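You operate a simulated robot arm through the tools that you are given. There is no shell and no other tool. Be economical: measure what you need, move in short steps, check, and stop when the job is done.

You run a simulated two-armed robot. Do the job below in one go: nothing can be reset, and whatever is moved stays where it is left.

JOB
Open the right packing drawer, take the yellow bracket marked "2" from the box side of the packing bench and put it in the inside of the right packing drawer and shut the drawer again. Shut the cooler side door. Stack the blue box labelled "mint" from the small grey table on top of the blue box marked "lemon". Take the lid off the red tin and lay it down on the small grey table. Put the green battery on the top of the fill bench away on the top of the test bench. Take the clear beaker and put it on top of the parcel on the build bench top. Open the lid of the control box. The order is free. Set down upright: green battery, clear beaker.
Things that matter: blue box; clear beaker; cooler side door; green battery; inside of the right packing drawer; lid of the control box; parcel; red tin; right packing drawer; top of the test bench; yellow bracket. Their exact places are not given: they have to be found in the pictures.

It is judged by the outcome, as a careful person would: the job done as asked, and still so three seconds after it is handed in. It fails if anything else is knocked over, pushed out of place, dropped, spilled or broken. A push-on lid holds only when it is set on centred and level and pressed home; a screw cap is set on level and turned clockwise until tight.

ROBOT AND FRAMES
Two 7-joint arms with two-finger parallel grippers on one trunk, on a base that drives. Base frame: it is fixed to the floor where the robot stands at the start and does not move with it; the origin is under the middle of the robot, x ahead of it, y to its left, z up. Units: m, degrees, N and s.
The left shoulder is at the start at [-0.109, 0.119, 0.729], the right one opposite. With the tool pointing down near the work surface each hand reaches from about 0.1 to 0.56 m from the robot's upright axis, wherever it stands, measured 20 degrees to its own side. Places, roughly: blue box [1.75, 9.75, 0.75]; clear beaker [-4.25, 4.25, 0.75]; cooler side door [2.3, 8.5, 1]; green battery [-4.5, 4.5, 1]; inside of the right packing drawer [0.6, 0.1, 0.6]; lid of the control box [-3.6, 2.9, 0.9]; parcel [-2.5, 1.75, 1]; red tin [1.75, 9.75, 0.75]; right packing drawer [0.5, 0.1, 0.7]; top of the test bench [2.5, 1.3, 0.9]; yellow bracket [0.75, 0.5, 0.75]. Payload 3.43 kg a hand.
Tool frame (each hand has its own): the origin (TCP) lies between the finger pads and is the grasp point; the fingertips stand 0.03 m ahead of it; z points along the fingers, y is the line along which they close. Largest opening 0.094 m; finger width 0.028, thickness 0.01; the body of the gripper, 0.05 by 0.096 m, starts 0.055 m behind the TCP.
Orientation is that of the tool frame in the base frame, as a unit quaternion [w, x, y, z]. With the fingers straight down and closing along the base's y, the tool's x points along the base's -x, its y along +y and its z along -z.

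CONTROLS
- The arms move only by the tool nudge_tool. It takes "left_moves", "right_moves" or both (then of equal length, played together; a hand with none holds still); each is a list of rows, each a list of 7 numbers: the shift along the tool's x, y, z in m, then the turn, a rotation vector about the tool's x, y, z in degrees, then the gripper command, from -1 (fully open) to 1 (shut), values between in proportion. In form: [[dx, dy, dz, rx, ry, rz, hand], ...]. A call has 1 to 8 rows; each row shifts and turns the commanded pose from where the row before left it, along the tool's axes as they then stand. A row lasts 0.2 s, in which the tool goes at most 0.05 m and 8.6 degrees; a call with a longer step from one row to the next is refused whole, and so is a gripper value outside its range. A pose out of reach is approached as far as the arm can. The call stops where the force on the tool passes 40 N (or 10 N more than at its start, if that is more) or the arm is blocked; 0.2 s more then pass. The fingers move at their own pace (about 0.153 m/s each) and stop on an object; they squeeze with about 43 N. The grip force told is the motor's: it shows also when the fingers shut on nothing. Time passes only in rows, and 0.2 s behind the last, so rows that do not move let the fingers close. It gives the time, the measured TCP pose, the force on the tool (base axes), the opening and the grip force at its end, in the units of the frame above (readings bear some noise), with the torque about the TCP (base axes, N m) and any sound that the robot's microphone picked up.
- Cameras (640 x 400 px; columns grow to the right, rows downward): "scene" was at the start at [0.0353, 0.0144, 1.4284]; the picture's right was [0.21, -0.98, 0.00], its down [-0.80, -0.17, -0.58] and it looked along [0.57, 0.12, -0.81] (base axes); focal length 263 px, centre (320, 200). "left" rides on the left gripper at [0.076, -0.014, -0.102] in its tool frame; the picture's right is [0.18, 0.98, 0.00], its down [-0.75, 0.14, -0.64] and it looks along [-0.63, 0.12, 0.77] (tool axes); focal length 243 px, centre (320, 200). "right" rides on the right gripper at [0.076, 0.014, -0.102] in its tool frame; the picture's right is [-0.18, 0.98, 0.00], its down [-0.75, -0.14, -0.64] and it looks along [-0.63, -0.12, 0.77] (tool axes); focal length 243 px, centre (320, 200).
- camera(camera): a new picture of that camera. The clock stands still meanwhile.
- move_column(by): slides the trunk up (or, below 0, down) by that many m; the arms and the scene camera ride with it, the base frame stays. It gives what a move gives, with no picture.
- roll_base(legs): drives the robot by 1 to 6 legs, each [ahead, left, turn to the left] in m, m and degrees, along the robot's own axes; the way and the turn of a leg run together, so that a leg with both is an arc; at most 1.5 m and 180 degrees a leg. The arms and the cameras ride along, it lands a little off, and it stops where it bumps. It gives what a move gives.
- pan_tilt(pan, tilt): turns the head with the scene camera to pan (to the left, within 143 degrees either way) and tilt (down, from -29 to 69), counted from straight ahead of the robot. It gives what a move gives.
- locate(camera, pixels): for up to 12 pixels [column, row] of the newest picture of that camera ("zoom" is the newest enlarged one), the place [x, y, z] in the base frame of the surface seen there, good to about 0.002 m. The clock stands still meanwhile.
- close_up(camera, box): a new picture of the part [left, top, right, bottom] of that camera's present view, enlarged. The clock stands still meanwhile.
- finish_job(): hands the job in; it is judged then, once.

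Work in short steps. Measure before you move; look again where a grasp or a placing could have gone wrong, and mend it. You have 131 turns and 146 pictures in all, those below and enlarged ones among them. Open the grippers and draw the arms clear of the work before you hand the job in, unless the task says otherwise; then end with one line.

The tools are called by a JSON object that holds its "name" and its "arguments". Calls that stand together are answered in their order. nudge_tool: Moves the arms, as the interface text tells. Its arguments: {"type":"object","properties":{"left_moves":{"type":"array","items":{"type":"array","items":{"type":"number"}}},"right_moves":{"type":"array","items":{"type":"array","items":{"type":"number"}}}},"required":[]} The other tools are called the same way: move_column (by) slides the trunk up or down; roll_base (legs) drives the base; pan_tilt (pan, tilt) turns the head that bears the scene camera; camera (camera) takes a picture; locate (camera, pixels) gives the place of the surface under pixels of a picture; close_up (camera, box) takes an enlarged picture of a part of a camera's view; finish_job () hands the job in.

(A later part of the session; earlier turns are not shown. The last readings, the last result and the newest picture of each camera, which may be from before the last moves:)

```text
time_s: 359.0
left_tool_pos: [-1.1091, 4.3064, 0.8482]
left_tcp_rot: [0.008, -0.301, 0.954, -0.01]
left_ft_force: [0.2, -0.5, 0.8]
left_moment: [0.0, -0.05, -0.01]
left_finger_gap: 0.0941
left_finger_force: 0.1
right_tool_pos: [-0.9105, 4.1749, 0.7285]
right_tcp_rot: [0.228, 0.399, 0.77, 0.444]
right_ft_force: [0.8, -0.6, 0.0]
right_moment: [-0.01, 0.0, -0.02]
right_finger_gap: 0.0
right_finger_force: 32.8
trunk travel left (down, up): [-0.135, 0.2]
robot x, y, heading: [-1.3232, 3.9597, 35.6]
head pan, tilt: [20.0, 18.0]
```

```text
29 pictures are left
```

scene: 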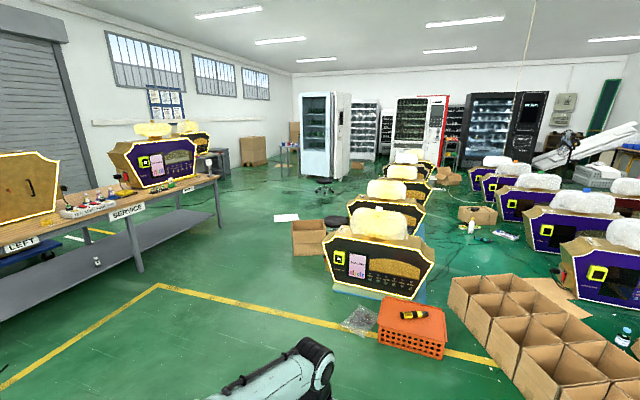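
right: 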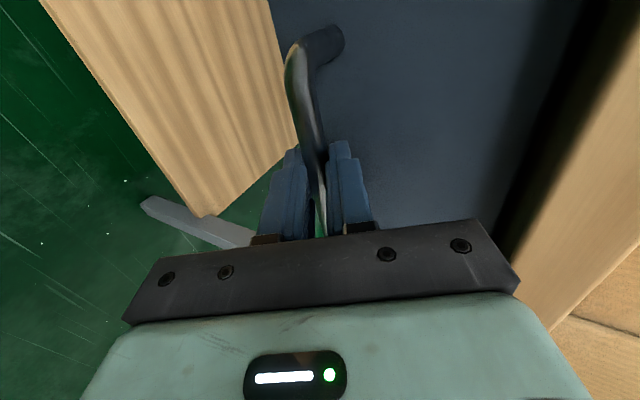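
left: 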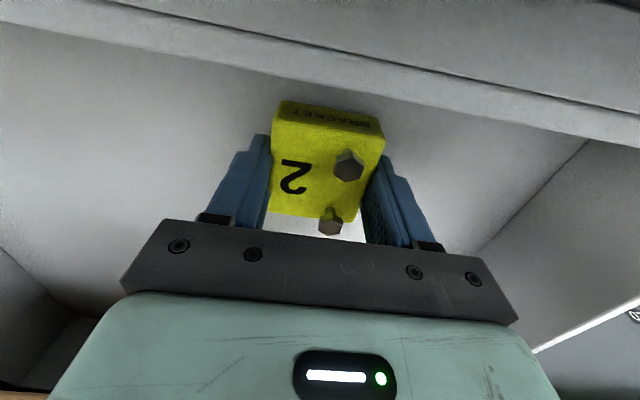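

{"name": "locate", "arguments": {"camera": "scene", "pixels": [[303, 176], [332, 182], [283, 160], [293, 150], [355, 330], [300, 255], [218, 228], [145, 270], [325, 190], [335, 290], [350, 165], [265, 165]]}}

{"name": "close_up", "arguments": {"camera": "scene", "box": [230, 80, 390, 200]}}

```text
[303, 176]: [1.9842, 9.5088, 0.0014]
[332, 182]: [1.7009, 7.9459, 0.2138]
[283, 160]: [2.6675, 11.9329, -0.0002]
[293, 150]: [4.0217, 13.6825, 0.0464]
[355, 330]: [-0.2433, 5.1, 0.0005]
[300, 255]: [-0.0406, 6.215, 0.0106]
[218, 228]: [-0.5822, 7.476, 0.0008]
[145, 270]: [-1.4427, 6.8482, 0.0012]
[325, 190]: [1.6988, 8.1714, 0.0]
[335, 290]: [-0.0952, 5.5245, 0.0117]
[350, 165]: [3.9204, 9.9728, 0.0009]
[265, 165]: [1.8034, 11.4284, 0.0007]
```

```text
3.33 times, centred on (310, 140) of scene
```

zoom: 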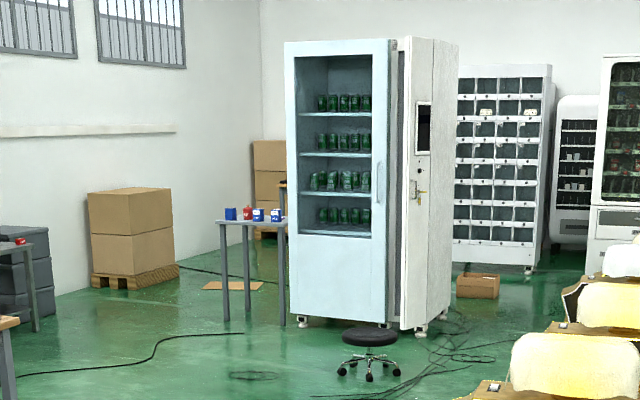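

Corridor between the service bench (t≈6.3) and the floor boxes (t≈5.05) is clear. I drive along it to about n=5, then look at the cooler and table.

{"name": "roll_base", "arguments": {"legs": [[0.37, 0.885, 0], [0.37, 0.885, 0], [1.5, 0.03, 0], [1.4, 0, 0.4], [0.3, 0.3, 0]]}}

{"name": "camera", "arguments": {"camera": "scene"}}

```text
refused: leg 3 is longer than a leg can be; nothing moved
```

```text
27 pictures are left
```

scene: 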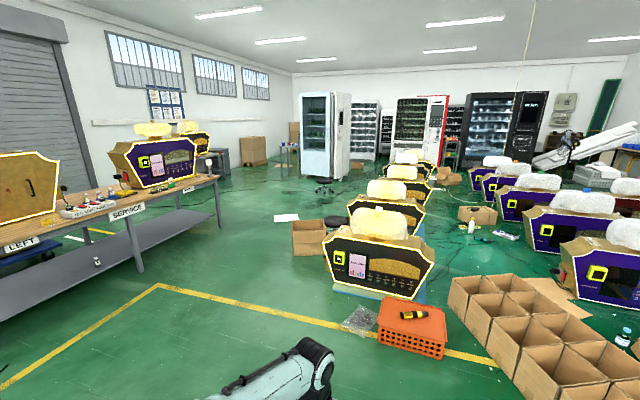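

Leg 3 slightly exceeded 1.5 m; I resend with a shorter one.

{"name": "roll_base", "arguments": {"legs": [[0.37, 0.885, 0], [0.37, 0.885, 0], [1.48, 0.03, 0], [1.42, 0, 0.4], [0.3, 0.3, 0]]}}

{"name": "pan_tilt", "arguments": {"pan": 0, "tilt": 25}}

{"name": "camera", "arguments": {"camera": "scene"}}

```text
time_s: 391.4
left_tool_pos: [0.918, 8.2757, 0.848]
left_tcp_rot: [0.007, -0.293, 0.956, -0.01]
left_ft_force: [-0.1, -0.8, 0.7]
left_moment: [0.0, 0.0, -0.01]
left_finger_gap: 0.0941
left_finger_force: 0.0
right_tool_pos: [1.1139, 8.1382, 0.728]
right_tcp_rot: [0.231, 0.406, 0.767, 0.44]
right_ft_force: [0.5, 0.8, 0.7]
right_moment: [-0.01, 0.0, 0.0]
right_finger_gap: 0.0
right_finger_force: 32.8
trunk travel left (down, up): [-0.135, 0.2]
robot x, y, heading: [0.6945, 7.9296, 34.5]
head pan, tilt: [20.0, 18.0]
```

```text
time_s: 392.2
left_tool_pos: [0.9171, 8.2751, 0.8472]
left_tcp_rot: [0.008, -0.292, 0.956, -0.011]
left_ft_force: [0.6, 0.3, 0.5]
left_moment: [0.01, 0.02, 0.03]
left_finger_gap: 0.094
left_finger_force: 0.0
right_tool_pos: [1.1122, 8.1383, 0.7283]
right_tcp_rot: [0.232, 0.406, 0.766, 0.441]
right_ft_force: [-0.2, -0.2, -0.7]
right_moment: [0.02, -0.01, -0.01]
right_finger_gap: 0.0002
right_finger_force: 33.0
trunk travel left (down, up): [-0.135, 0.2]
robot x, y, heading: [0.6948, 7.924, 34.4]
head pan, tilt: [0.0, 25.0]
```

```text
26 pictures are left
```

scene: 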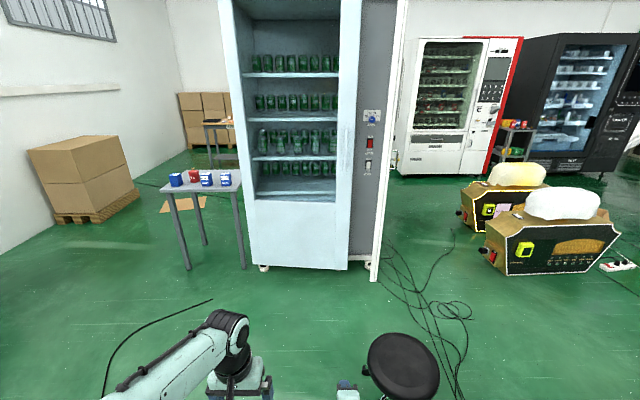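

The side door stands open about 90°, edge-on at columns 385–405, beside the grey control strip. I measure door, cooler, table objects and stool.

{"name": "locate", "arguments": {"camera": "scene", "pixels": [[375, 272], [388, 150], [403, 100], [348, 240], [372, 120], [265, 262], [405, 380], [176, 180], [194, 175], [207, 179], [226, 179], [375, 335]]}}

{"name": "close_up", "arguments": {"camera": "scene", "box": [330, 60, 450, 290]}}

{"name": "close_up", "arguments": {"camera": "scene", "box": [150, 155, 250, 217]}}

```text
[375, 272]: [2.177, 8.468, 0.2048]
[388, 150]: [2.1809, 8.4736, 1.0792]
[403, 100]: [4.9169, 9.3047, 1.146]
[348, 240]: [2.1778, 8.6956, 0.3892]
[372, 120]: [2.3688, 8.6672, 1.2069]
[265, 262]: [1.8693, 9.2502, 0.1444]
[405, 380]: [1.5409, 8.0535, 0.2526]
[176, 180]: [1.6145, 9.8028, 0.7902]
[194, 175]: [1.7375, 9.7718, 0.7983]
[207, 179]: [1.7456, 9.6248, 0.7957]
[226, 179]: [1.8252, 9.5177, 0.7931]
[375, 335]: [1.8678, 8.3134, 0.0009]
```

```text
1.74 times, centred on (390, 175) of scene
```

zoom: 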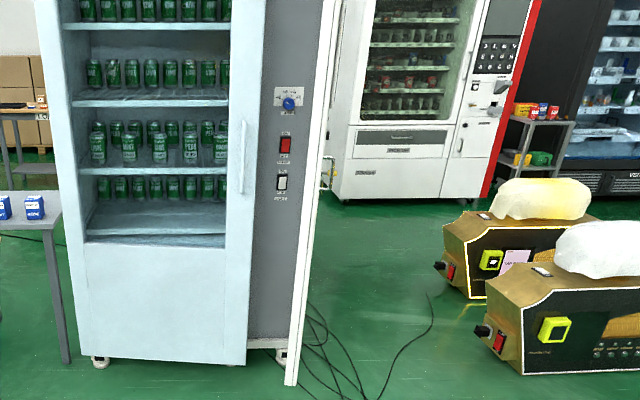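

```text
6.40 times, centred on (200, 186) of scene
```

zoom: 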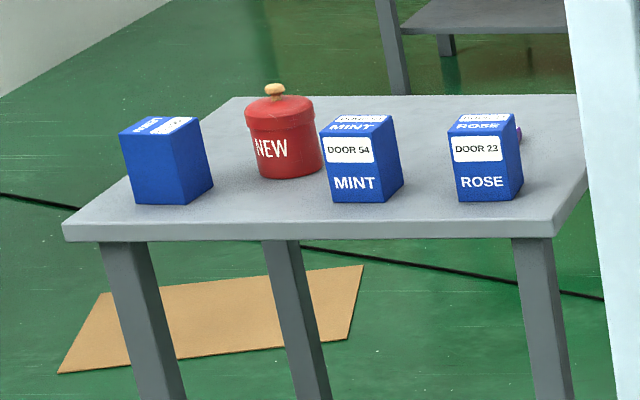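

Geometry: door free edge at (2.18,8.47), hinge behind it, outer face to the right; stool near (1.42,8.05). I'll stand at (1.66,8.51) facing 29°, reach round the door's edge with the right hand, and sweep it shut. First retract the hand a bit and drive around the stool's left.

{"name": "nudge_tool", "arguments": {"right_moves": [[0, -0.02, -0.0347, 0, 0, 0, 1], [0, -0.02, -0.0347, 0, 0, 0, 1], [0, -0.015, -0.026, 0, 0, 0, 1]]}}

{"name": "roll_base", "arguments": {"legs": [[0.716, 0.329, 0], [0, 0, -5.4], [0.446, -0.35, 0]]}}

{"name": "pan_tilt", "arguments": {"pan": -20, "tilt": 40}}

{"name": "camera", "arguments": {"camera": "scene"}}

```text
time_s: 393.0
left_tool_pos: [0.9176, 8.2747, 0.8487]
left_tcp_rot: [0.009, -0.292, 0.956, -0.01]
left_ft_force: [-0.3, 0.5, -0.4]
left_moment: [0.0, 0.0, -0.02]
left_finger_gap: 0.0943
left_finger_force: 0.2
right_tool_pos: [1.0222, 8.0758, 0.7285]
right_tcp_rot: [0.232, 0.406, 0.766, 0.441]
right_ft_force: [-0.4, -0.9, -0.5]
right_moment: [-0.02, 0.0, 0.01]
right_finger_gap: 0.0
right_finger_force: 32.8
trunk travel left (down, up): [-0.135, 0.2]
robot x, y, heading: [0.6988, 7.9273, 34.5]
head pan, tilt: [0.0, 25.0]
```

```text
time_s: 399.9
left_tool_pos: [1.7443, 8.8699, 0.8475]
left_tcp_rot: [0.006, -0.251, 0.968, -0.011]
left_ft_force: [-0.2, 0.0, 0.1]
left_moment: [0.01, -0.02, 0.0]
left_finger_gap: 0.094
left_finger_force: 0.1
right_tool_pos: [1.8314, 8.6621, 0.7284]
right_tcp_rot: [0.251, 0.437, 0.749, 0.43]
right_ft_force: [0.3, 0.2, -1.7]
right_moment: [-0.03, 0.01, -0.01]
right_finger_gap: 0.0001
right_finger_force: 32.7
trunk travel left (down, up): [-0.135, 0.2]
robot x, y, heading: [1.4933, 8.5491, 29.4]
head pan, tilt: [0.0, 25.0]
stopped in leg 3: the robot was blocked; the commanded pose is now the measured one
```

```text
time_s: 400.8
left_tool_pos: [1.7428, 8.8698, 0.8483]
left_tcp_rot: [0.007, -0.251, 0.968, -0.01]
left_ft_force: [-0.8, 0.4, 0.4]
left_moment: [0.01, 0.03, 0.0]
left_finger_gap: 0.0942
left_finger_force: 0.0
right_tool_pos: [1.8304, 8.6626, 0.7296]
right_tcp_rot: [0.251, 0.439, 0.748, 0.431]
right_ft_force: [0.6, 0.3, -1.0]
right_moment: [0.03, 0.0, 0.0]
right_finger_gap: 0.0001
right_finger_force: 32.9
trunk travel left (down, up): [-0.135, 0.2]
robot x, y, heading: [1.4898, 8.5428, 29.2]
head pan, tilt: [-20.0, 40.0]
```

```text
23 pictures are left
```

scene: 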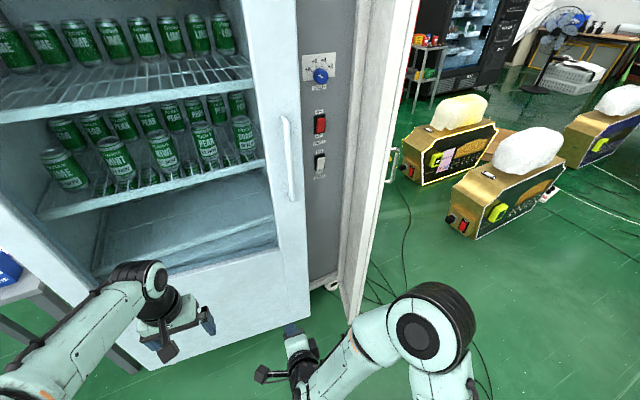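

Stopped at (1.49,8.54), probably touching the stool. I measure the door edges and see what reach I need.

{"name": "locate", "arguments": {"camera": "scene", "pixels": [[354, 305], [372, 200], [390, 130], [345, 270], [352, 200], [362, 100], [392, 165], [330, 150], [300, 250], [342, 200]]}}

{"name": "pan_tilt", "arguments": {"pan": -75, "tilt": 55}}

{"name": "camera", "arguments": {"camera": "scene"}}

```text
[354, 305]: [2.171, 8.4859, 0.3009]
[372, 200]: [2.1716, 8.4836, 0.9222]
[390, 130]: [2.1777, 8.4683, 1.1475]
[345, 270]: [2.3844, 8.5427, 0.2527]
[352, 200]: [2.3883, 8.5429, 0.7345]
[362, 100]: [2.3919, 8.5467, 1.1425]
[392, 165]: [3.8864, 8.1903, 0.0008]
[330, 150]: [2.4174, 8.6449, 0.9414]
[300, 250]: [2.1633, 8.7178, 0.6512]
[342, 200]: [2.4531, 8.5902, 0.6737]
```

```text
time_s: 402.0
left_tool_pos: [1.7438, 8.8694, 0.8478]
left_tcp_rot: [0.006, -0.251, 0.968, -0.011]
left_ft_force: [-0.1, -0.1, -0.2]
left_moment: [0.0, 0.0, -0.01]
left_finger_gap: 0.0938
left_finger_force: 0.0
right_tool_pos: [1.8306, 8.6625, 0.73]
right_tcp_rot: [0.251, 0.438, 0.748, 0.431]
right_ft_force: [-0.9, 0.5, 0.2]
right_moment: [0.0, 0.01, 0.0]
right_finger_gap: 0.0
right_finger_force: 32.8
trunk travel left (down, up): [-0.135, 0.2]
robot x, y, heading: [1.4887, 8.5395, 29.5]
head pan, tilt: [-75.0, 55.0]
```

```text
22 pictures are left
```

scene: 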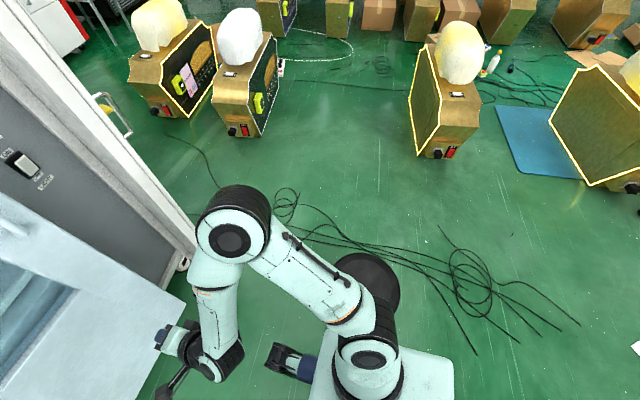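

The stool blocks further right. I'll instead go forward-left to (1.68,8.70), turn right to about -23°, reach past the door's edge, and sweep by turning. First tuck the left hand, then move and turn.

{"name": "nudge_tool", "arguments": {"left_moves": [[0.04, 0, -0.025, 0, 0, 0, -1], [0.04, 0, -0.025, 0, 0, 0, -1], [0.04, 0, -0.025, 0, 0, 0, -1], [0.03, 0, -0.025, 0, 0, 0, -1]]}}

{"name": "roll_base", "arguments": {"legs": [[0.24, 0.05, 0], [0, 0, -52.4]]}}

{"name": "pan_tilt", "arguments": {"pan": 0, "tilt": 50}}

{"name": "camera", "arguments": {"camera": "scene"}}

```text
time_s: 403.0
left_tool_pos: [1.6089, 8.798, 0.9472]
left_tcp_rot: [0.007, -0.251, 0.968, -0.01]
left_ft_force: [-0.3, 0.3, 0.0]
left_moment: [0.02, -0.01, -0.04]
left_finger_gap: 0.0941
left_finger_force: 0.0
right_tool_pos: [1.8299, 8.6607, 0.7296]
right_tcp_rot: [0.251, 0.438, 0.748, 0.43]
right_ft_force: [0.4, 0.3, -0.1]
right_moment: [0.03, 0.0, -0.01]
right_finger_gap: 0.0001
right_finger_force: 32.9
trunk travel left (down, up): [-0.135, 0.2]
robot x, y, heading: [1.4899, 8.5425, 29.7]
head pan, tilt: [-75.0, 55.0]
```

```text
time_s: 407.1
left_tool_pos: [1.9486, 8.7688, 0.9479]
left_tcp_rot: [0.001, 0.197, 0.98, -0.013]
left_ft_force: [-0.5, 0.3, -0.4]
left_moment: [-0.01, 0.02, -0.02]
left_finger_gap: 0.0942
left_finger_force: 0.0
right_tool_pos: [1.9777, 8.5118, 0.7301]
right_tcp_rot: [0.414, 0.72, 0.482, 0.278]
right_ft_force: [-1.0, 0.6, -0.6]
right_moment: [0.03, 0.03, 0.01]
right_finger_gap: 0.0
right_finger_force: 32.7
trunk travel left (down, up): [-0.135, 0.2]
robot x, y, heading: [1.6759, 8.704, -22.7]
head pan, tilt: [-75.0, 55.0]
```

```text
time_s: 408.6
left_tool_pos: [1.9483, 8.7693, 0.9463]
left_tcp_rot: [0.0, 0.196, 0.98, -0.011]
left_ft_force: [0.3, 0.3, 0.2]
left_moment: [-0.01, -0.03, 0.01]
left_finger_gap: 0.0939
left_finger_force: 0.0
right_tool_pos: [1.9785, 8.5122, 0.7289]
right_tcp_rot: [0.414, 0.721, 0.481, 0.277]
right_ft_force: [1.0, -0.2, -0.9]
right_moment: [0.01, 0.03, -0.04]
right_finger_gap: 0.0
right_finger_force: 33.1
trunk travel left (down, up): [-0.135, 0.2]
robot x, y, heading: [1.6742, 8.7066, -22.3]
head pan, tilt: [0.0, 50.0]
```

```text
21 pictures are left
```

scene: 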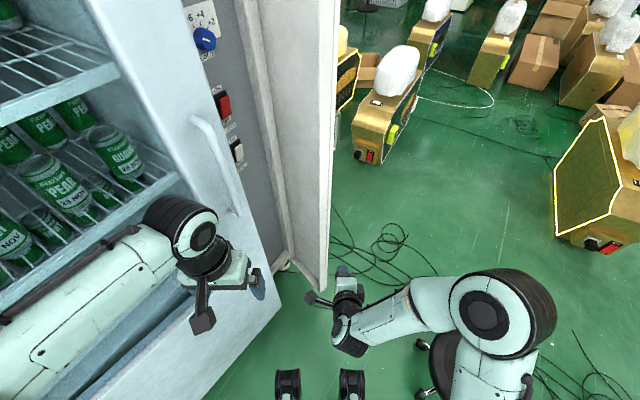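

The hand is lined up just right of the door's free edge. I extend it 0.21 m past the edge on the outer side.

{"name": "nudge_tool", "arguments": {"right_moves": [[-0.01, 0.021, 0.0364, 0, 0, 0, 1], [-0.01, 0.021, 0.0364, 0, 0, 0, 1], [-0.005, 0.021, 0.0364, 0, 0, 0, 1], [0, 0.021, 0.0364, 0, 0, 0, 1], [0, 0.021, 0.0364, 0, 0, 0, 1]]}}

{"name": "camera", "arguments": {"camera": "scene"}}

```text
time_s: 409.8
left_tool_pos: [1.9482, 8.7696, 0.9473]
left_tcp_rot: [0.001, 0.197, 0.98, -0.013]
left_ft_force: [0.8, -0.3, 0.6]
left_moment: [-0.03, -0.03, 0.01]
left_finger_gap: 0.0939
left_finger_force: 0.0
right_tool_pos: [2.1614, 8.407, 0.7286]
right_tcp_rot: [0.414, 0.721, 0.482, 0.278]
right_ft_force: [-0.4, 0.5, 0.6]
right_moment: [-0.01, 0.01, 0.0]
right_finger_gap: 0.0
right_finger_force: 32.5
trunk travel left (down, up): [-0.135, 0.2]
robot x, y, heading: [1.6775, 8.7019, -22.3]
head pan, tilt: [0.0, 50.0]
```

```text
20 pictures are left
```

scene: 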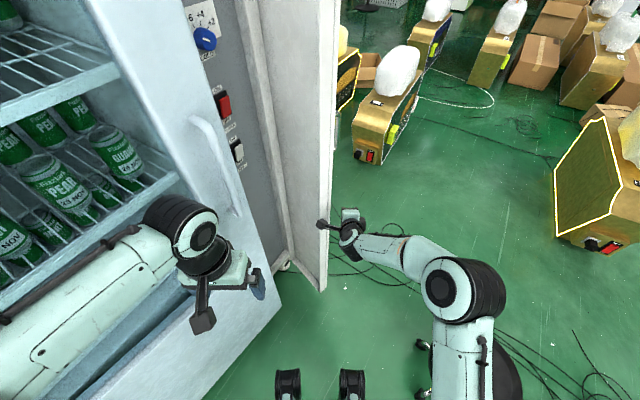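

Hand is on the outer side. I turn the base left in two moves to sweep the door.

{"name": "roll_base", "arguments": {"legs": [[0, 0, 11]]}}

{"name": "camera", "arguments": {"camera": "scene"}}

```text
time_s: 410.8
left_tool_pos: [1.9382, 8.8004, 0.9469]
left_tcp_rot: [0.002, 0.14, 0.99, -0.013]
left_ft_force: [0.8, -0.1, -0.4]
left_moment: [-0.04, 0.03, -0.04]
left_finger_gap: 0.0939
left_finger_force: 0.0
right_tool_pos: [2.1865, 8.4541, 0.726]
right_tcp_rot: [0.401, 0.699, 0.514, 0.294]
right_ft_force: [-13.0, -3.3, 4.2]
right_moment: [0.37, -0.86, 0.49]
right_finger_gap: 0.0001
right_finger_force: 33.4
trunk travel left (down, up): [-0.135, 0.2]
robot x, y, heading: [1.6736, 8.7055, -15.7]
head pan, tilt: [0.0, 50.0]
stopped in leg 1: the force on the tool passed its limit at 118 N (the readings are from after the stop); the commanded pose is now the measured one
```

```text
19 pictures are left
```

scene: 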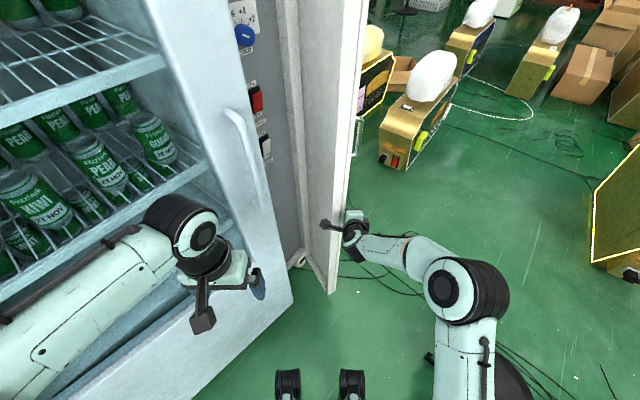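

The door edge jammed against the camera bracket. I draw the hand back 0.045 m so only the fingers bear on the door, then continue turning.

{"name": "nudge_tool", "arguments": {"right_moves": [[-0.008, -0.0113, -0.0195, 0, 0, 0, 1], [0, -0.0113, -0.0195, 0, 0, 0, 1]]}}

{"name": "roll_base", "arguments": {"legs": [[0, 0, 9]]}}

{"name": "camera", "arguments": {"camera": "scene"}}

```text
time_s: 411.4
left_tool_pos: [1.9384, 8.8003, 0.9464]
left_tcp_rot: [0.002, 0.139, 0.99, -0.012]
left_ft_force: [0.1, 0.1, 0.6]
left_moment: [-0.04, 0.04, -0.01]
left_finger_gap: 0.0939
left_finger_force: 0.0
right_tool_pos: [2.1418, 8.464, 0.7268]
right_tcp_rot: [0.399, 0.698, 0.516, 0.295]
right_ft_force: [-0.7, 0.2, 0.0]
right_moment: [-0.05, 0.0, 0.0]
right_finger_gap: 0.0003
right_finger_force: 33.6
trunk travel left (down, up): [-0.135, 0.2]
robot x, y, heading: [1.6748, 8.7051, -15.5]
head pan, tilt: [0.0, 50.0]
```

```text
time_s: 412.4
left_tool_pos: [1.9283, 8.8237, 0.947]
left_tcp_rot: [0.003, 0.094, 0.996, -0.012]
left_ft_force: [0.1, 0.6, -0.1]
left_moment: [-0.03, -0.04, -0.02]
left_finger_gap: 0.0941
left_finger_force: 0.0
right_tool_pos: [2.1594, 8.5049, 0.7241]
right_tcp_rot: [0.385, 0.675, 0.548, 0.31]
right_ft_force: [0.0, 0.3, 0.1]
right_moment: [0.0, 0.0, 0.03]
right_finger_gap: 0.0003
right_finger_force: 33.0
trunk travel left (down, up): [-0.135, 0.2]
robot x, y, heading: [1.6762, 8.704, -10.6]
head pan, tilt: [0.0, 50.0]
stopped in leg 1: the force on the tool passed its limit at 133 N (the readings are from after the stop); the commanded pose is now the measured one
```

```text
18 pictures are left
```

scene: 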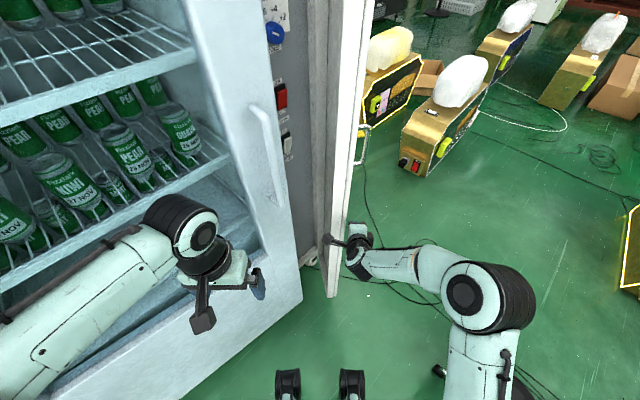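

Base turning is too abrupt; the arm can sweep more gently. I move the right hand left in small steps.

{"name": "nudge_tool", "arguments": {"right_moves": [[0.015, 0, 0, 0, 0, 0, 1], [0.02, 0, 0, 0, 0, 0, 1], [0.02, 0, 0, 0, 0, 0, 1], [0.02, 0, 0, 0, 0, 0, 1], [0.02, 0, 0, 0, 0, 0, 1], [0.02, 0, 0, 0, 0, 0, 1]]}}

{"name": "camera", "arguments": {"camera": "scene"}}

```text
time_s: 413.8
left_tool_pos: [1.9298, 8.8239, 0.9462]
left_tcp_rot: [0.002, 0.094, 0.996, -0.013]
left_ft_force: [0.4, 0.7, 0.5]
left_moment: [0.03, -0.03, -0.01]
left_finger_gap: 0.0938
left_finger_force: 0.1
right_tool_pos: [2.182, 8.62, 0.7255]
right_tcp_rot: [0.384, 0.675, 0.548, 0.309]
right_ft_force: [0.5, 0.0, -0.4]
right_moment: [0.01, -0.03, -0.02]
right_finger_gap: 0.0002
right_finger_force: 33.3
trunk travel left (down, up): [-0.135, 0.2]
robot x, y, heading: [1.6735, 8.7052, -10.5]
head pan, tilt: [0.0, 50.0]
```

```text
17 pictures are left
```

scene: 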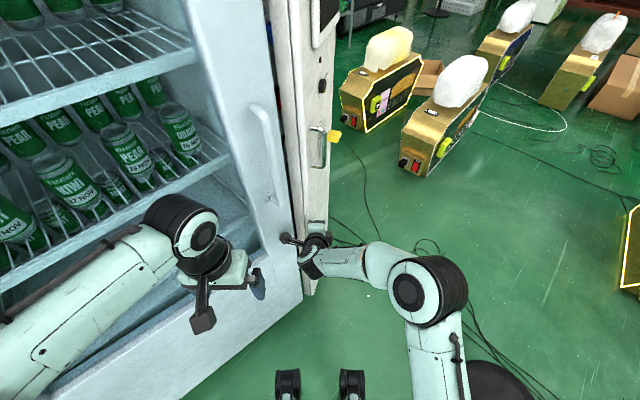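

Door is nearly shut. I shift the hand right (so its camera clears the glass front) and push forward until it seats.

{"name": "nudge_tool", "arguments": {"right_moves": [[-0.022, 0, 0, 0, 0, 0, 1], [-0.022, 0, 0, 0, 0, 0, 1], [0, 0.01, 0.0173, 0, 0, 0, 1], [0, 0.01, 0.0173, 0, 0, 0, 1], [0, 0.01, 0.0173, 0, 0, 0, 1], [0, 0.01, 0.0173, 0, 0, 0, 1], [0, 0.01, 0.0173, 0, 0, 0, 1], [0, 0.01, 0.0173, 0, 0, 0, 1]]}}

{"name": "camera", "arguments": {"camera": "scene"}}

```text
time_s: 415.3
left_tool_pos: [1.9266, 8.825, 0.9467]
left_tcp_rot: [0.003, 0.094, 0.996, -0.012]
left_ft_force: [-0.3, -0.4, -0.5]
left_moment: [0.03, 0.03, 0.02]
left_finger_gap: 0.094
left_finger_force: 0.1
right_tool_pos: [2.2517, 8.5752, 0.7218]
right_tcp_rot: [0.374, 0.667, 0.563, 0.314]
right_ft_force: [-14.2, 3.2, 5.0]
right_moment: [-0.05, -0.95, 1.17]
right_finger_gap: 0.0
right_finger_force: 32.5
trunk travel left (down, up): [-0.135, 0.2]
robot x, y, heading: [1.674, 8.7025, -10.3]
head pan, tilt: [0.0, 50.0]
stopped in row 7 (right hand): the force on the tool passed its limit at 49 N (the readings are from after the stop); the commanded pose is now the measured one
```

```text
16 pictures are left
```

scene: 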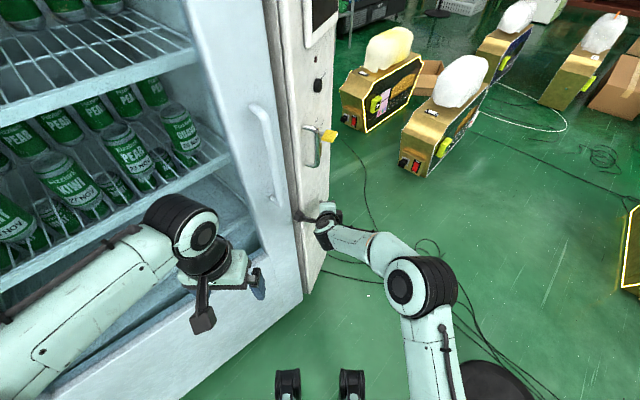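

I verify by measuring points on the door's outer face.

{"name": "locate", "arguments": {"camera": "scene", "pixels": [[294, 150], [300, 190], [325, 150], [328, 180], [305, 270], [322, 100], [285, 150], [270, 150]]}}

{"name": "close_up", "arguments": {"camera": "scene", "box": [220, 60, 380, 310]}}

```text
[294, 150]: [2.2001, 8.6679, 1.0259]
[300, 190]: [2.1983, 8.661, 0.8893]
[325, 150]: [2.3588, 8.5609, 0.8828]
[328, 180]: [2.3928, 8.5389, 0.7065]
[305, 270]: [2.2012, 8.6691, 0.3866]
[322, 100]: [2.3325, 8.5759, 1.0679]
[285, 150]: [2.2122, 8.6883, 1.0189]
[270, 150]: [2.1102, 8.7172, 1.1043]
```

```text
1.60 times, centred on (300, 185) of scene
```

zoom: 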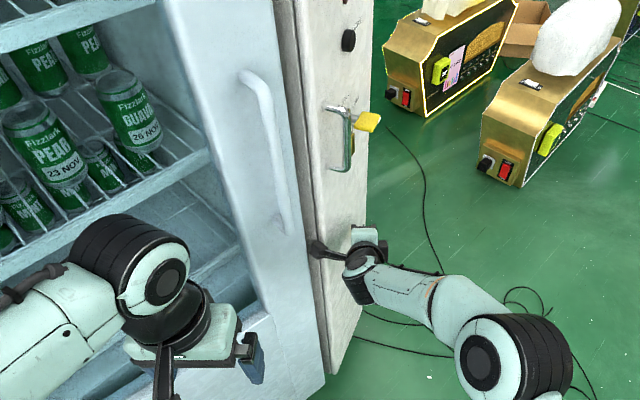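

The door is still ~27° open; the hand's camera was hitting the glass corner. I retract the hand, turn to face the cooler squarely (29°), and push from further right.

{"name": "nudge_tool", "arguments": {"right_moves": [[-0.01, -0.02, -0.0346, 0, 0, 0, 1], [0, -0.02, -0.0346, 0, 0, 0, 1], [0, -0.02, -0.0346, 0, 0, 0, 1], [0, -0.02, -0.0346, 0, 0, 0, 1], [0, -0.02, -0.0346, 0, 0, 0, 1], [0, -0.018, -0.0312, 0, 0, 0, 1]]}}

{"name": "roll_base", "arguments": {"legs": [[0, 0, 39.3]]}}

{"name": "nudge_tool", "arguments": {"right_moves": [[-0.045, 0, 0, 0, 0, 0, 1], [-0.045, 0, 0, 0, 0, 0, 1], [-0.045, 0, 0, 0, 0, 0, 1], [-0.045, 0, 0, 0, 0, 0, 1], [-0.045, 0, 0, 0, 0, 0, 1], [-0.03, 0, 0, 0, 0, 0, 1]]}}

{"name": "pan_tilt", "arguments": {"pan": -20, "tilt": 48}}

{"name": "camera", "arguments": {"camera": "scene"}}

```text
time_s: 416.7
left_tool_pos: [1.9281, 8.8248, 0.9464]
left_tcp_rot: [0.002, 0.092, 0.996, -0.012]
left_ft_force: [-0.6, -0.7, 0.0]
left_moment: [0.0, -0.03, -0.02]
left_finger_gap: 0.0939
left_finger_force: 0.0
right_tool_pos: [2.0164, 8.6043, 0.7279]
right_tcp_rot: [0.375, 0.669, 0.56, 0.313]
right_ft_force: [0.4, -0.2, -0.4]
right_moment: [0.0, 0.0, -0.02]
right_finger_gap: 0.0
right_finger_force: 32.6
trunk travel left (down, up): [-0.135, 0.2]
robot x, y, heading: [1.6694, 8.7062, -10.0]
head pan, tilt: [0.0, 50.0]
```

```text
time_s: 418.9
left_tool_pos: [1.798, 8.9555, 0.9457]
left_tcp_rot: [0.007, -0.242, 0.97, -0.011]
left_ft_force: [0.3, -0.5, -0.1]
left_moment: [-0.02, 0.0, 0.05]
left_finger_gap: 0.0942
left_finger_force: 0.0
right_tool_pos: [2.0038, 8.8398, 0.7277]
right_tcp_rot: [0.25, 0.446, 0.75, 0.419]
right_ft_force: [-0.1, -0.3, -0.2]
right_moment: [-0.04, 0.0, 0.0]
right_finger_gap: 0.0
right_finger_force: 32.9
trunk travel left (down, up): [-0.135, 0.2]
robot x, y, heading: [1.6715, 8.7016, 28.4]
head pan, tilt: [0.0, 50.0]
```

```text
time_s: 420.3
left_tool_pos: [1.7978, 8.9559, 0.946]
left_tcp_rot: [0.006, -0.241, 0.971, -0.011]
left_ft_force: [-0.1, -0.1, -0.2]
left_moment: [0.02, 0.0, 0.02]
left_finger_gap: 0.0941
left_finger_force: 0.1
right_tool_pos: [2.1281, 8.6164, 0.7281]
right_tcp_rot: [0.25, 0.447, 0.75, 0.418]
right_ft_force: [-0.5, 0.5, -0.3]
right_moment: [-0.01, 0.0, 0.0]
right_finger_gap: 0.0003
right_finger_force: 33.2
trunk travel left (down, up): [-0.135, 0.2]
robot x, y, heading: [1.6752, 8.7046, 28.2]
head pan, tilt: [0.0, 50.0]
```

```text
time_s: 421.1
left_tool_pos: [1.7978, 8.9559, 0.9462]
left_tcp_rot: [0.006, -0.241, 0.97, -0.011]
left_ft_force: [-0.2, 0.8, 0.5]
left_moment: [0.03, 0.0, 0.01]
left_finger_gap: 0.0942
left_finger_force: 0.1
right_tool_pos: [2.1283, 8.6152, 0.727]
right_tcp_rot: [0.251, 0.446, 0.75, 0.42]
right_ft_force: [0.7, -0.8, -0.8]
right_moment: [0.01, 0.01, -0.03]
right_finger_gap: 0.0001
right_finger_force: 33.3
trunk travel left (down, up): [-0.135, 0.2]
robot x, y, heading: [1.6731, 8.7045, 28.2]
head pan, tilt: [-20.0, 48.0]
```

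```text
14 pictures are left
```

scene: 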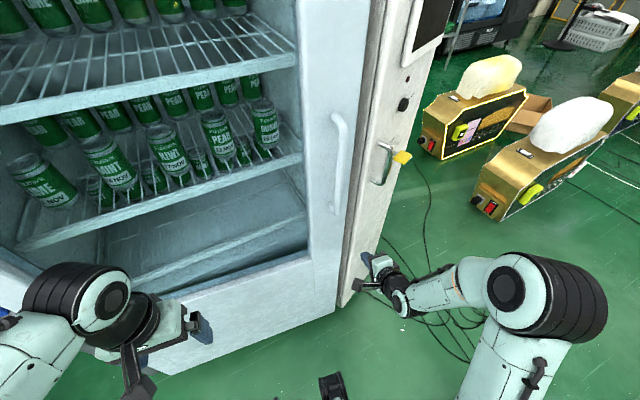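

I shift 0.07 m further right and push the door forward until it seats.

{"name": "nudge_tool", "arguments": {"right_moves": [[-0.033, 0, 0, 0, 0, 0, 1], [-0.033, 0, 0, 0, 0, 0, 1], [0, 0.0125, 0.0216, 0, 0, 0, 1], [0, 0.0125, 0.0216, 0, 0, 0, 1], [0, 0.0125, 0.0216, 0, 0, 0, 1], [0, 0.0125, 0.0216, 0, 0, 0, 1], [0, 0.01, 0.0173, 0, 0, 0, 1], [0, 0.01, 0.0173, 0, 0, 0, 1]]}}

```text
time_s: 422.9
left_tool_pos: [1.7986, 8.9562, 0.9455]
left_tcp_rot: [0.007, -0.241, 0.97, -0.011]
left_ft_force: [0.2, -0.3, 0.0]
left_moment: [-0.02, -0.01, -0.01]
left_finger_gap: 0.0939
left_finger_force: 0.0
right_tool_pos: [2.2817, 8.625, 0.7261]
right_tcp_rot: [0.251, 0.447, 0.75, 0.418]
right_ft_force: [-1.2, 0.1, 0.3]
right_moment: [0.0, 0.03, 0.0]
right_finger_gap: 0.0
right_finger_force: 33.2
trunk travel left (down, up): [-0.135, 0.2]
robot x, y, heading: [1.6731, 8.7041, 28.4]
head pan, tilt: [-20.0, 48.0]
```

{"name": "nudge_tool", "arguments": {"right_moves": [[0, 0.0075, 0.013, 0, 0, 0, 1], [0, 0.0075, 0.013, 0, 0, 0, 1], [0, 0.0075, 0.013, 0, 0, 0, 1], [0, 0.0075, 0.013, 0, 0, 0, 1]]}}

{"name": "camera", "arguments": {"camera": "scene"}}

{"name": "locate", "arguments": {"camera": "scene", "pixels": [[372, 180], [372, 120], [390, 110], [420, 20], [350, 240], [400, 100]]}}

```text
time_s: 423.4
left_tool_pos: [1.798, 8.9552, 0.9468]
left_tcp_rot: [0.007, -0.241, 0.97, -0.01]
left_ft_force: [0.3, 0.3, 0.5]
left_moment: [0.0, -0.01, 0.01]
left_finger_gap: 0.0941
left_finger_force: 0.1
right_tool_pos: [2.2926, 8.6312, 0.7262]
right_tcp_rot: [0.251, 0.447, 0.751, 0.416]
right_ft_force: [-7.8, -3.2, 4.0]
right_moment: [0.07, -0.05, 0.14]
right_finger_gap: 0.0
right_finger_force: 33.4
trunk travel left (down, up): [-0.135, 0.2]
robot x, y, heading: [1.6741, 8.7031, 28.3]
head pan, tilt: [-20.0, 48.0]
stopped in row 2 (right hand): the force on the tool passed its limit at 54 N (the readings are from after the stop); the commanded pose is now the measured one
```

```text
13 pictures are left
```

scene: 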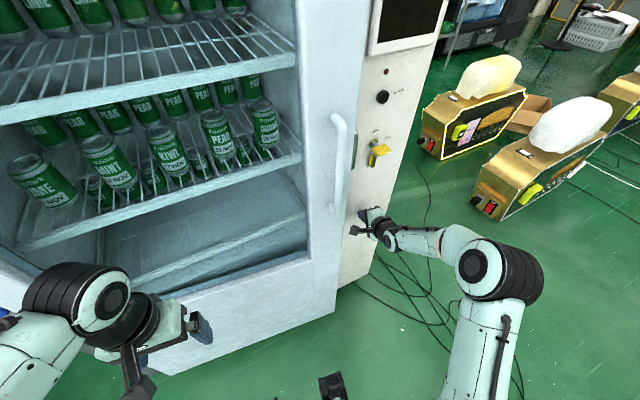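

```text
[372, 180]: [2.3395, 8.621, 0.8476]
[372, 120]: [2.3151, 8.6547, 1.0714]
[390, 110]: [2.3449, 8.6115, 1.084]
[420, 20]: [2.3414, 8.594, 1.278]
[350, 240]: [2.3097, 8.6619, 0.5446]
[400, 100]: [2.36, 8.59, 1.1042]
```

Door face now lies along the frame (−55°), firmly against the stop: shut. I withdraw, raise the trunk a bit, and drive to the grey table.

{"name": "nudge_tool", "arguments": {"right_moves": [[0, -0.02, -0.0346, 0, 0, 0, 1], [0, -0.02, -0.0346, 0, 0, 0, 1], [0, -0.02, -0.0346, 0, 0, 0, 1], [0, -0.02, -0.0346, 0, 0, 0, 1], [0.03, -0.017, -0.029, 0, 0, 0, 1], [0.03, -0.017, -0.029, 0, 0, 0, 1]]}}

{"name": "move_column", "arguments": {"by": 0.12}}

{"name": "roll_base", "arguments": {"legs": [[-0.08, 0, 7.6], [0, 0.62, 0], [0.13, 0.03, 0]]}}

{"name": "pan_tilt", "arguments": {"pan": 10, "tilt": 48}}

{"name": "camera", "arguments": {"camera": "scene"}}

```text
time_s: 424.8
left_tool_pos: [1.7985, 8.9556, 0.9457]
left_tcp_rot: [0.007, -0.241, 0.97, -0.011]
left_ft_force: [0.0, 0.2, -0.2]
left_moment: [0.02, 0.02, 0.03]
left_finger_gap: 0.0942
left_finger_force: 0.2
right_tool_pos: [2.0846, 8.5728, 0.7314]
right_tcp_rot: [0.25, 0.446, 0.751, 0.417]
right_ft_force: [0.3, 0.4, 0.0]
right_moment: [0.01, -0.03, 0.03]
right_finger_gap: 0.0
right_finger_force: 33.1
right hand out of reach, approached as far as the arm can: row 6
trunk travel left (down, up): [-0.135, 0.2]
robot x, y, heading: [1.6763, 8.7035, 28.4]
head pan, tilt: [-20.0, 48.0]
```

```text
time_s: 426.3
left_tool_pos: [1.7983, 8.9563, 1.0658]
left_tcp_rot: [0.006, -0.241, 0.971, -0.011]
left_ft_force: [-0.8, -0.2, 0.7]
left_moment: [0.01, -0.02, -0.03]
left_finger_gap: 0.0941
left_finger_force: 0.1
right_tool_pos: [2.0987, 8.582, 0.8576]
right_tcp_rot: [0.257, 0.443, 0.745, 0.427]
right_ft_force: [-0.7, -1.0, -0.4]
right_moment: [-0.01, -0.01, 0.0]
right_finger_gap: 0.0
right_finger_force: 33.2
trunk travel left (down, up): [-0.255, 0.08]
robot x, y, heading: [1.6716, 8.7069, 28.4]
head pan, tilt: [-20.0, 48.0]
```

```text
time_s: 433.7
left_tool_pos: [1.4229, 9.5291, 1.0658]
left_tcp_rot: [0.007, -0.307, 0.952, -0.01]
left_ft_force: [0.0, 0.5, 0.1]
left_moment: [-0.05, -0.05, -0.04]
left_finger_gap: 0.094
left_finger_force: 0.1
right_tool_pos: [1.771, 9.1986, 0.8584]
right_tcp_rot: [0.227, 0.391, 0.774, 0.444]
right_ft_force: [-0.7, 0.2, -0.1]
right_moment: [0.0, 0.02, 0.06]
right_finger_gap: 0.0
right_finger_force: 33.3
trunk travel left (down, up): [-0.255, 0.08]
robot x, y, heading: [1.3314, 9.2603, 35.8]
head pan, tilt: [-20.0, 48.0]
```

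```text
time_s: 434.7
left_tool_pos: [1.4217, 9.5292, 1.0663]
left_tcp_rot: [0.007, -0.307, 0.952, -0.01]
left_ft_force: [0.2, 0.9, 0.4]
left_moment: [0.0, 0.01, 0.02]
left_finger_gap: 0.0942
left_finger_force: 0.0
right_tool_pos: [1.7712, 9.1983, 0.8587]
right_tcp_rot: [0.227, 0.391, 0.773, 0.444]
right_ft_force: [0.4, -0.1, -0.4]
right_moment: [0.0, -0.01, -0.01]
right_finger_gap: 0.0
right_finger_force: 32.8
trunk travel left (down, up): [-0.255, 0.08]
robot x, y, heading: [1.3321, 9.2612, 36.0]
head pan, tilt: [10.0, 48.0]
```

```text
12 pictures are left
```

scene: 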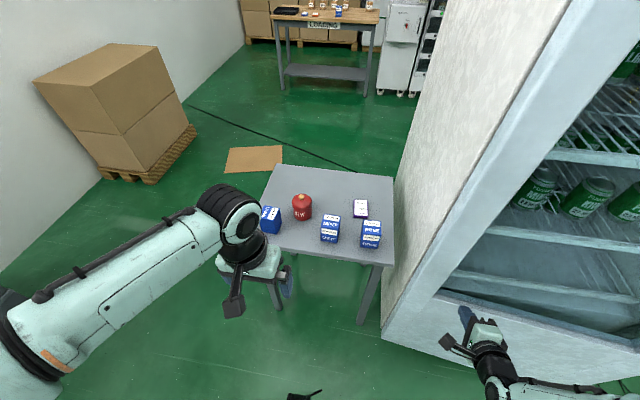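

{"name": "close_up", "arguments": {"camera": "scene", "box": [240, 165, 400, 265]}}

{"name": "locate", "arguments": {"camera": "zoom", "pixels": [[118, 170], [100, 205], [248, 130], [250, 165], [362, 210], [335, 210], [388, 215], [360, 230], [525, 235], [200, 230], [480, 130], [270, 270]]}}

```text
4.00 times, centred on (320, 215) of scene
```

zoom: 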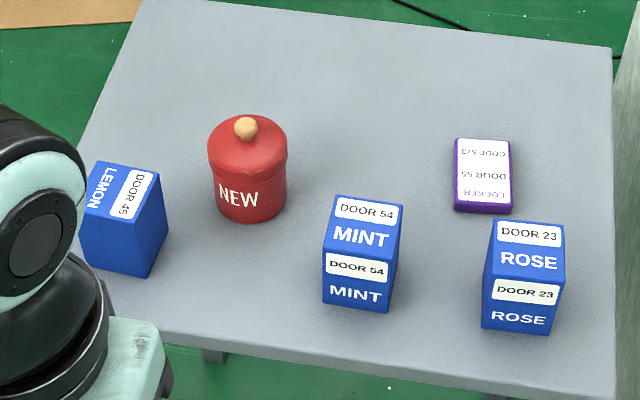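

```text
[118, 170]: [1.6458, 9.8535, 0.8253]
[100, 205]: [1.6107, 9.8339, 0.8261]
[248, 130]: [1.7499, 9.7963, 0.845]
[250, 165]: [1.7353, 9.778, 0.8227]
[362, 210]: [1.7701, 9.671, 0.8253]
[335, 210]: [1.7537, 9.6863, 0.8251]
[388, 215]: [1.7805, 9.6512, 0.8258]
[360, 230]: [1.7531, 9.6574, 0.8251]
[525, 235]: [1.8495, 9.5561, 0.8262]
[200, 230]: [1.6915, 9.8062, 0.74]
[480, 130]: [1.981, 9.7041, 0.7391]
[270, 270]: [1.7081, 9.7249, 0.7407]
```

Lemon is the left box, Mint in the middle, tin behind. I clear the right hand, move 0.11 m closer, and bring the left hand above Mint.

{"name": "nudge_tool", "arguments": {"right_moves": [[0.0375, 0.0217, -0.0125, 0, 0, 0, 1], [0.0375, 0.0217, -0.0125, 0, 0, 0, 1], [0.0375, 0.0217, -0.0125, 0, 0, 0, 1], [0.0375, 0.0217, -0.0125, 0, 0, 0, 1]]}}

{"name": "roll_base", "arguments": {"legs": [[0.11, 0.05, 0]]}}

{"name": "nudge_tool", "arguments": {"left_moves": [[-0.0395, -0.0242, 0, 0, 0, 0, -1], [-0.0395, -0.0242, 0, 0, 0, 0, -1], [-0.0395, -0.0242, 0, 0, 0, 0, -1], [-0.0395, -0.0242, 0, 0, 0, 0, -1], [-0.0395, -0.0242, 0, 0, 0, 0, -1], [-0.0395, -0.0242, 0, 0, 0, 0, -1], [0, 0, 0, 0, 0, 0, -1]]}}

{"name": "camera", "arguments": {"camera": "left"}}

```text
time_s: 435.7
left_tool_pos: [1.4227, 9.5301, 1.066]
left_tcp_rot: [0.006, -0.306, 0.952, -0.01]
left_ft_force: [-0.8, 0.0, -0.4]
left_moment: [0.04, -0.01, 0.0]
left_finger_gap: 0.0935
left_finger_force: 0.1
right_tool_pos: [1.7108, 9.3304, 0.9613]
right_tcp_rot: [0.227, 0.39, 0.774, 0.444]
right_ft_force: [0.9, 0.8, -1.1]
right_moment: [0.01, 0.0, 0.0]
right_finger_gap: 0.0
right_finger_force: 33.2
right hand out of reach, approached as far as the arm can: row 1, 2, 3
trunk travel left (down, up): [-0.255, 0.08]
robot x, y, heading: [1.3332, 9.2623, 36.0]
head pan, tilt: [10.0, 48.0]
```

```text
time_s: 436.9
left_tool_pos: [1.4817, 9.6337, 1.0659]
left_tcp_rot: [0.007, -0.305, 0.952, -0.011]
left_ft_force: [0.5, 0.1, 0.1]
left_moment: [-0.03, 0.0, -0.01]
left_finger_gap: 0.0941
left_finger_force: 0.1
right_tool_pos: [1.7717, 9.4342, 0.9613]
right_tcp_rot: [0.227, 0.391, 0.773, 0.445]
right_ft_force: [0.3, 0.3, 0.5]
right_moment: [0.02, 0.01, 0.01]
right_finger_gap: 0.0001
right_finger_force: 33.3
trunk travel left (down, up): [-0.255, 0.08]
robot x, y, heading: [1.3929, 9.3627, 35.4]
head pan, tilt: [10.0, 48.0]
```

```text
time_s: 438.5
left_tool_pos: [1.7522, 9.6541, 1.0728]
left_tcp_rot: [0.007, -0.305, 0.952, -0.011]
left_ft_force: [-0.9, 0.3, -0.4]
left_moment: [-0.01, -0.01, -0.01]
left_finger_gap: 0.0939
left_finger_force: 0.0
left hand out of reach, approached as far as the arm can: row 6
right_tool_pos: [1.7687, 9.4338, 0.9624]
right_tcp_rot: [0.227, 0.391, 0.773, 0.445]
right_ft_force: [-1.0, 0.0, 0.1]
right_moment: [0.0, -0.01, -0.06]
right_finger_gap: 0.0
right_finger_force: 33.0
trunk travel left (down, up): [-0.255, 0.08]
robot x, y, heading: [1.3926, 9.367, 35.8]
head pan, tilt: [10.0, 48.0]
```

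```text
10 pictures are left
```

left: 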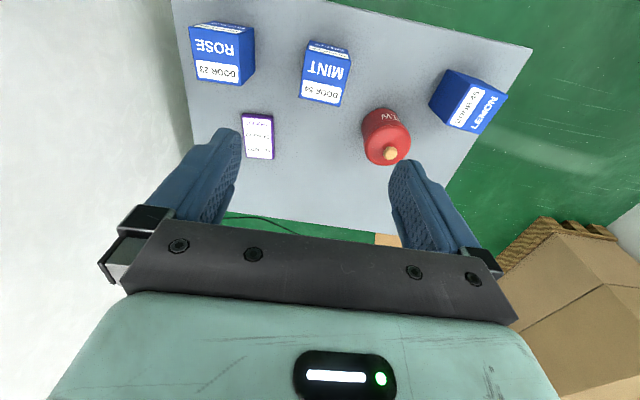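

I locate tops of Mint, Lemon, and the tin's knob in this view.

{"name": "locate", "arguments": {"camera": "left", "pixels": [[311, 53], [348, 59], [340, 103], [301, 94], [325, 77], [503, 98], [480, 131], [452, 123], [473, 84], [478, 109], [390, 153], [387, 163]]}}

{"name": "close_up", "arguments": {"camera": "left", "box": [340, 50, 520, 170]}}

```text
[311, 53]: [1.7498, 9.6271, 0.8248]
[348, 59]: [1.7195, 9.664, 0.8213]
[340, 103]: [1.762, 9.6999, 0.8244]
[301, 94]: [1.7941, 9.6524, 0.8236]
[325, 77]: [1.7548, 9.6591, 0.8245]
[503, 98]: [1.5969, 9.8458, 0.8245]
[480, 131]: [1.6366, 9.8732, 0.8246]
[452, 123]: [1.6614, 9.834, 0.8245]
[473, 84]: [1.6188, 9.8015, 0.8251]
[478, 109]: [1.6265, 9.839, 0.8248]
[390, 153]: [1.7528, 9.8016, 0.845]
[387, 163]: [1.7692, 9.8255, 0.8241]
```

```text
3.33 times, centred on (430, 110) of left
```

zoom: 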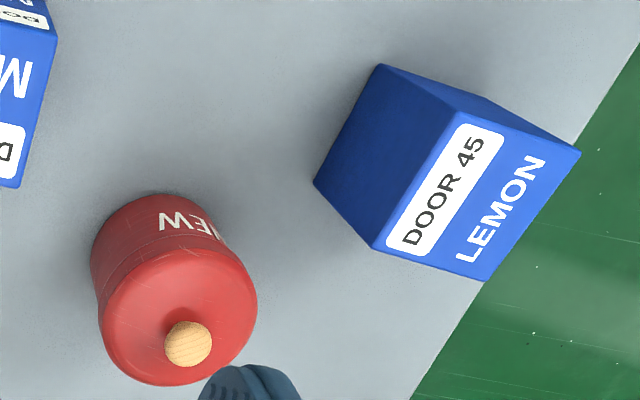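

Mint centre (1.756,9.661), Lemon centre (1.628,9.839), both tops at 0.825. I descend on Mint and grip.

{"name": "nudge_tool", "arguments": {"left_moves": [[-0.0074, 0.0031, 0.0455, 0, 0, 0, -1], [0, 0, 0.0455, 0, 0, 0, -1], [0, 0, 0.0455, 0, 0, 0, -1], [0, 0, 0.0455, 0, 0, 0, -1], [0, 0, 0.0455, 0, 0, 0, -1], [0, 0, 0.0425, 0, 0, 0, -1], [0, 0, 0, 0, 0, 0, 1], [0, 0, 0, 0, 0, 0, 1]]}}

{"name": "nudge_tool", "arguments": {"left_moves": [[0, 0, 0, 0, 0, 0, 1], [0, 0, -0.03, 0, 0, 0, 1], [0, 0, -0.045, 0, 0, 0, 1], [0, 0, -0.045, 0, 0, 0, 1], [0, 0, -0.02, 0, 0, 0, 1]]}}

{"name": "camera", "arguments": {"camera": "left"}}

```text
time_s: 440.3
left_tool_pos: [1.7655, 9.6564, 0.7995]
left_tcp_rot: [0.007, -0.305, 0.952, -0.011]
left_ft_force: [0.0, -0.2, 0.8]
left_moment: [0.0, -0.02, 0.03]
left_finger_gap: 0.064
left_finger_force: 42.7
right_tool_pos: [1.7722, 9.434, 0.9628]
right_tcp_rot: [0.228, 0.391, 0.773, 0.444]
right_ft_force: [0.2, -0.8, 0.4]
right_moment: [0.0, -0.04, -0.04]
right_finger_gap: 0.0002
right_finger_force: 33.0
trunk travel left (down, up): [-0.255, 0.08]
robot x, y, heading: [1.3941, 9.3665, 36.0]
head pan, tilt: [10.0, 48.0]
```

```text
time_s: 441.5
left_tool_pos: [1.762, 9.6579, 0.9396]
left_tcp_rot: [0.007, -0.305, 0.952, -0.011]
left_ft_force: [0.0, -0.2, -2.2]
left_moment: [-0.07, 0.01, -0.01]
left_finger_gap: 0.0638
left_finger_force: 42.4
right_tool_pos: [1.7691, 9.4331, 0.961]
right_tcp_rot: [0.228, 0.392, 0.773, 0.444]
right_ft_force: [0.7, 0.6, -1.2]
right_moment: [-0.01, 0.02, 0.0]
right_finger_gap: 0.0
right_finger_force: 33.1
trunk travel left (down, up): [-0.255, 0.08]
robot x, y, heading: [1.3931, 9.3722, 35.8]
head pan, tilt: [10.0, 48.0]
```

```text
8 pictures are left
```

left: 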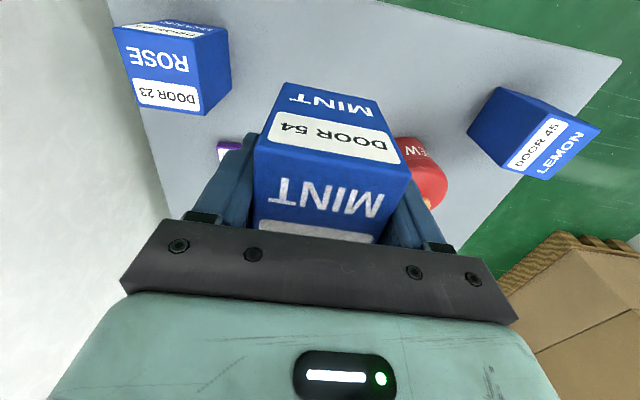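

{"name": "locate", "arguments": {"camera": "left", "pixels": [[551, 115], [595, 131], [547, 176], [508, 164], [550, 147], [428, 200], [300, 150], [345, 145]]}}

```text
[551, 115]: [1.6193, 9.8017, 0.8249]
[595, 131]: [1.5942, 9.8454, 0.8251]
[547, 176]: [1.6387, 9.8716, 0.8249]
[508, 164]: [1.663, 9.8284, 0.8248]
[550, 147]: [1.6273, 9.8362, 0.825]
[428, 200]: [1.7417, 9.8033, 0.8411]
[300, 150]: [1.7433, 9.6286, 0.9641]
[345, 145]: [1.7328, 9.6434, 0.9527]
```

I carry Mint sideways over Lemon and lower to just above contact.

{"name": "nudge_tool", "arguments": {"left_moves": [[0, 0.0446, 0, 0, 0, 0, 1], [0, 0.0446, 0, 0, 0, 0, 1], [0, 0.0446, 0, 0, 0, 0, 1], [0, 0.0446, 0, 0, 0, 0, 1], [0, 0.0446, 0, 0, 0, 0, 1], [0, 0, 0.03, 0, 0, 0, 1], [0, 0, 0.012, 0, 0, 0, 1]]}}

{"name": "close_up", "arguments": {"camera": "scene", "box": [200, 160, 400, 310]}}

```text
time_s: 443.1
left_tool_pos: [1.6334, 9.839, 0.8926]
left_tcp_rot: [0.009, -0.306, 0.952, -0.01]
left_ft_force: [-0.1, 0.4, -2.0]
left_moment: [0.01, 0.0, -0.02]
left_finger_gap: 0.0637
left_finger_force: 43.4
right_tool_pos: [1.7704, 9.4343, 0.9615]
right_tcp_rot: [0.227, 0.391, 0.773, 0.445]
right_ft_force: [0.3, 0.7, -1.1]
right_moment: [0.01, 0.03, -0.02]
right_finger_gap: 0.0
right_finger_force: 33.0
trunk travel left (down, up): [-0.255, 0.08]
robot x, y, heading: [1.3913, 9.3662, 35.8]
head pan, tilt: [10.0, 48.0]
```

```text
2.67 times, centred on (300, 235) of scene
```

zoom: 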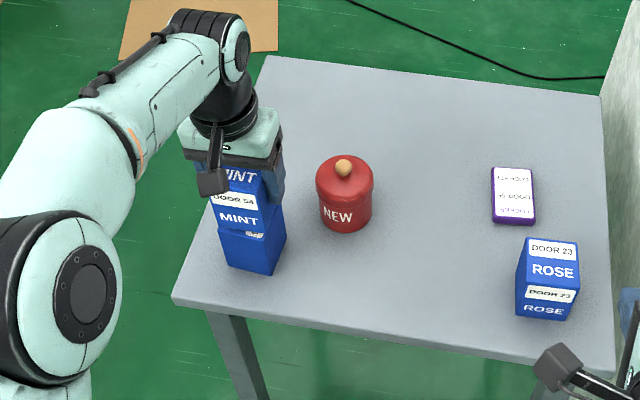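

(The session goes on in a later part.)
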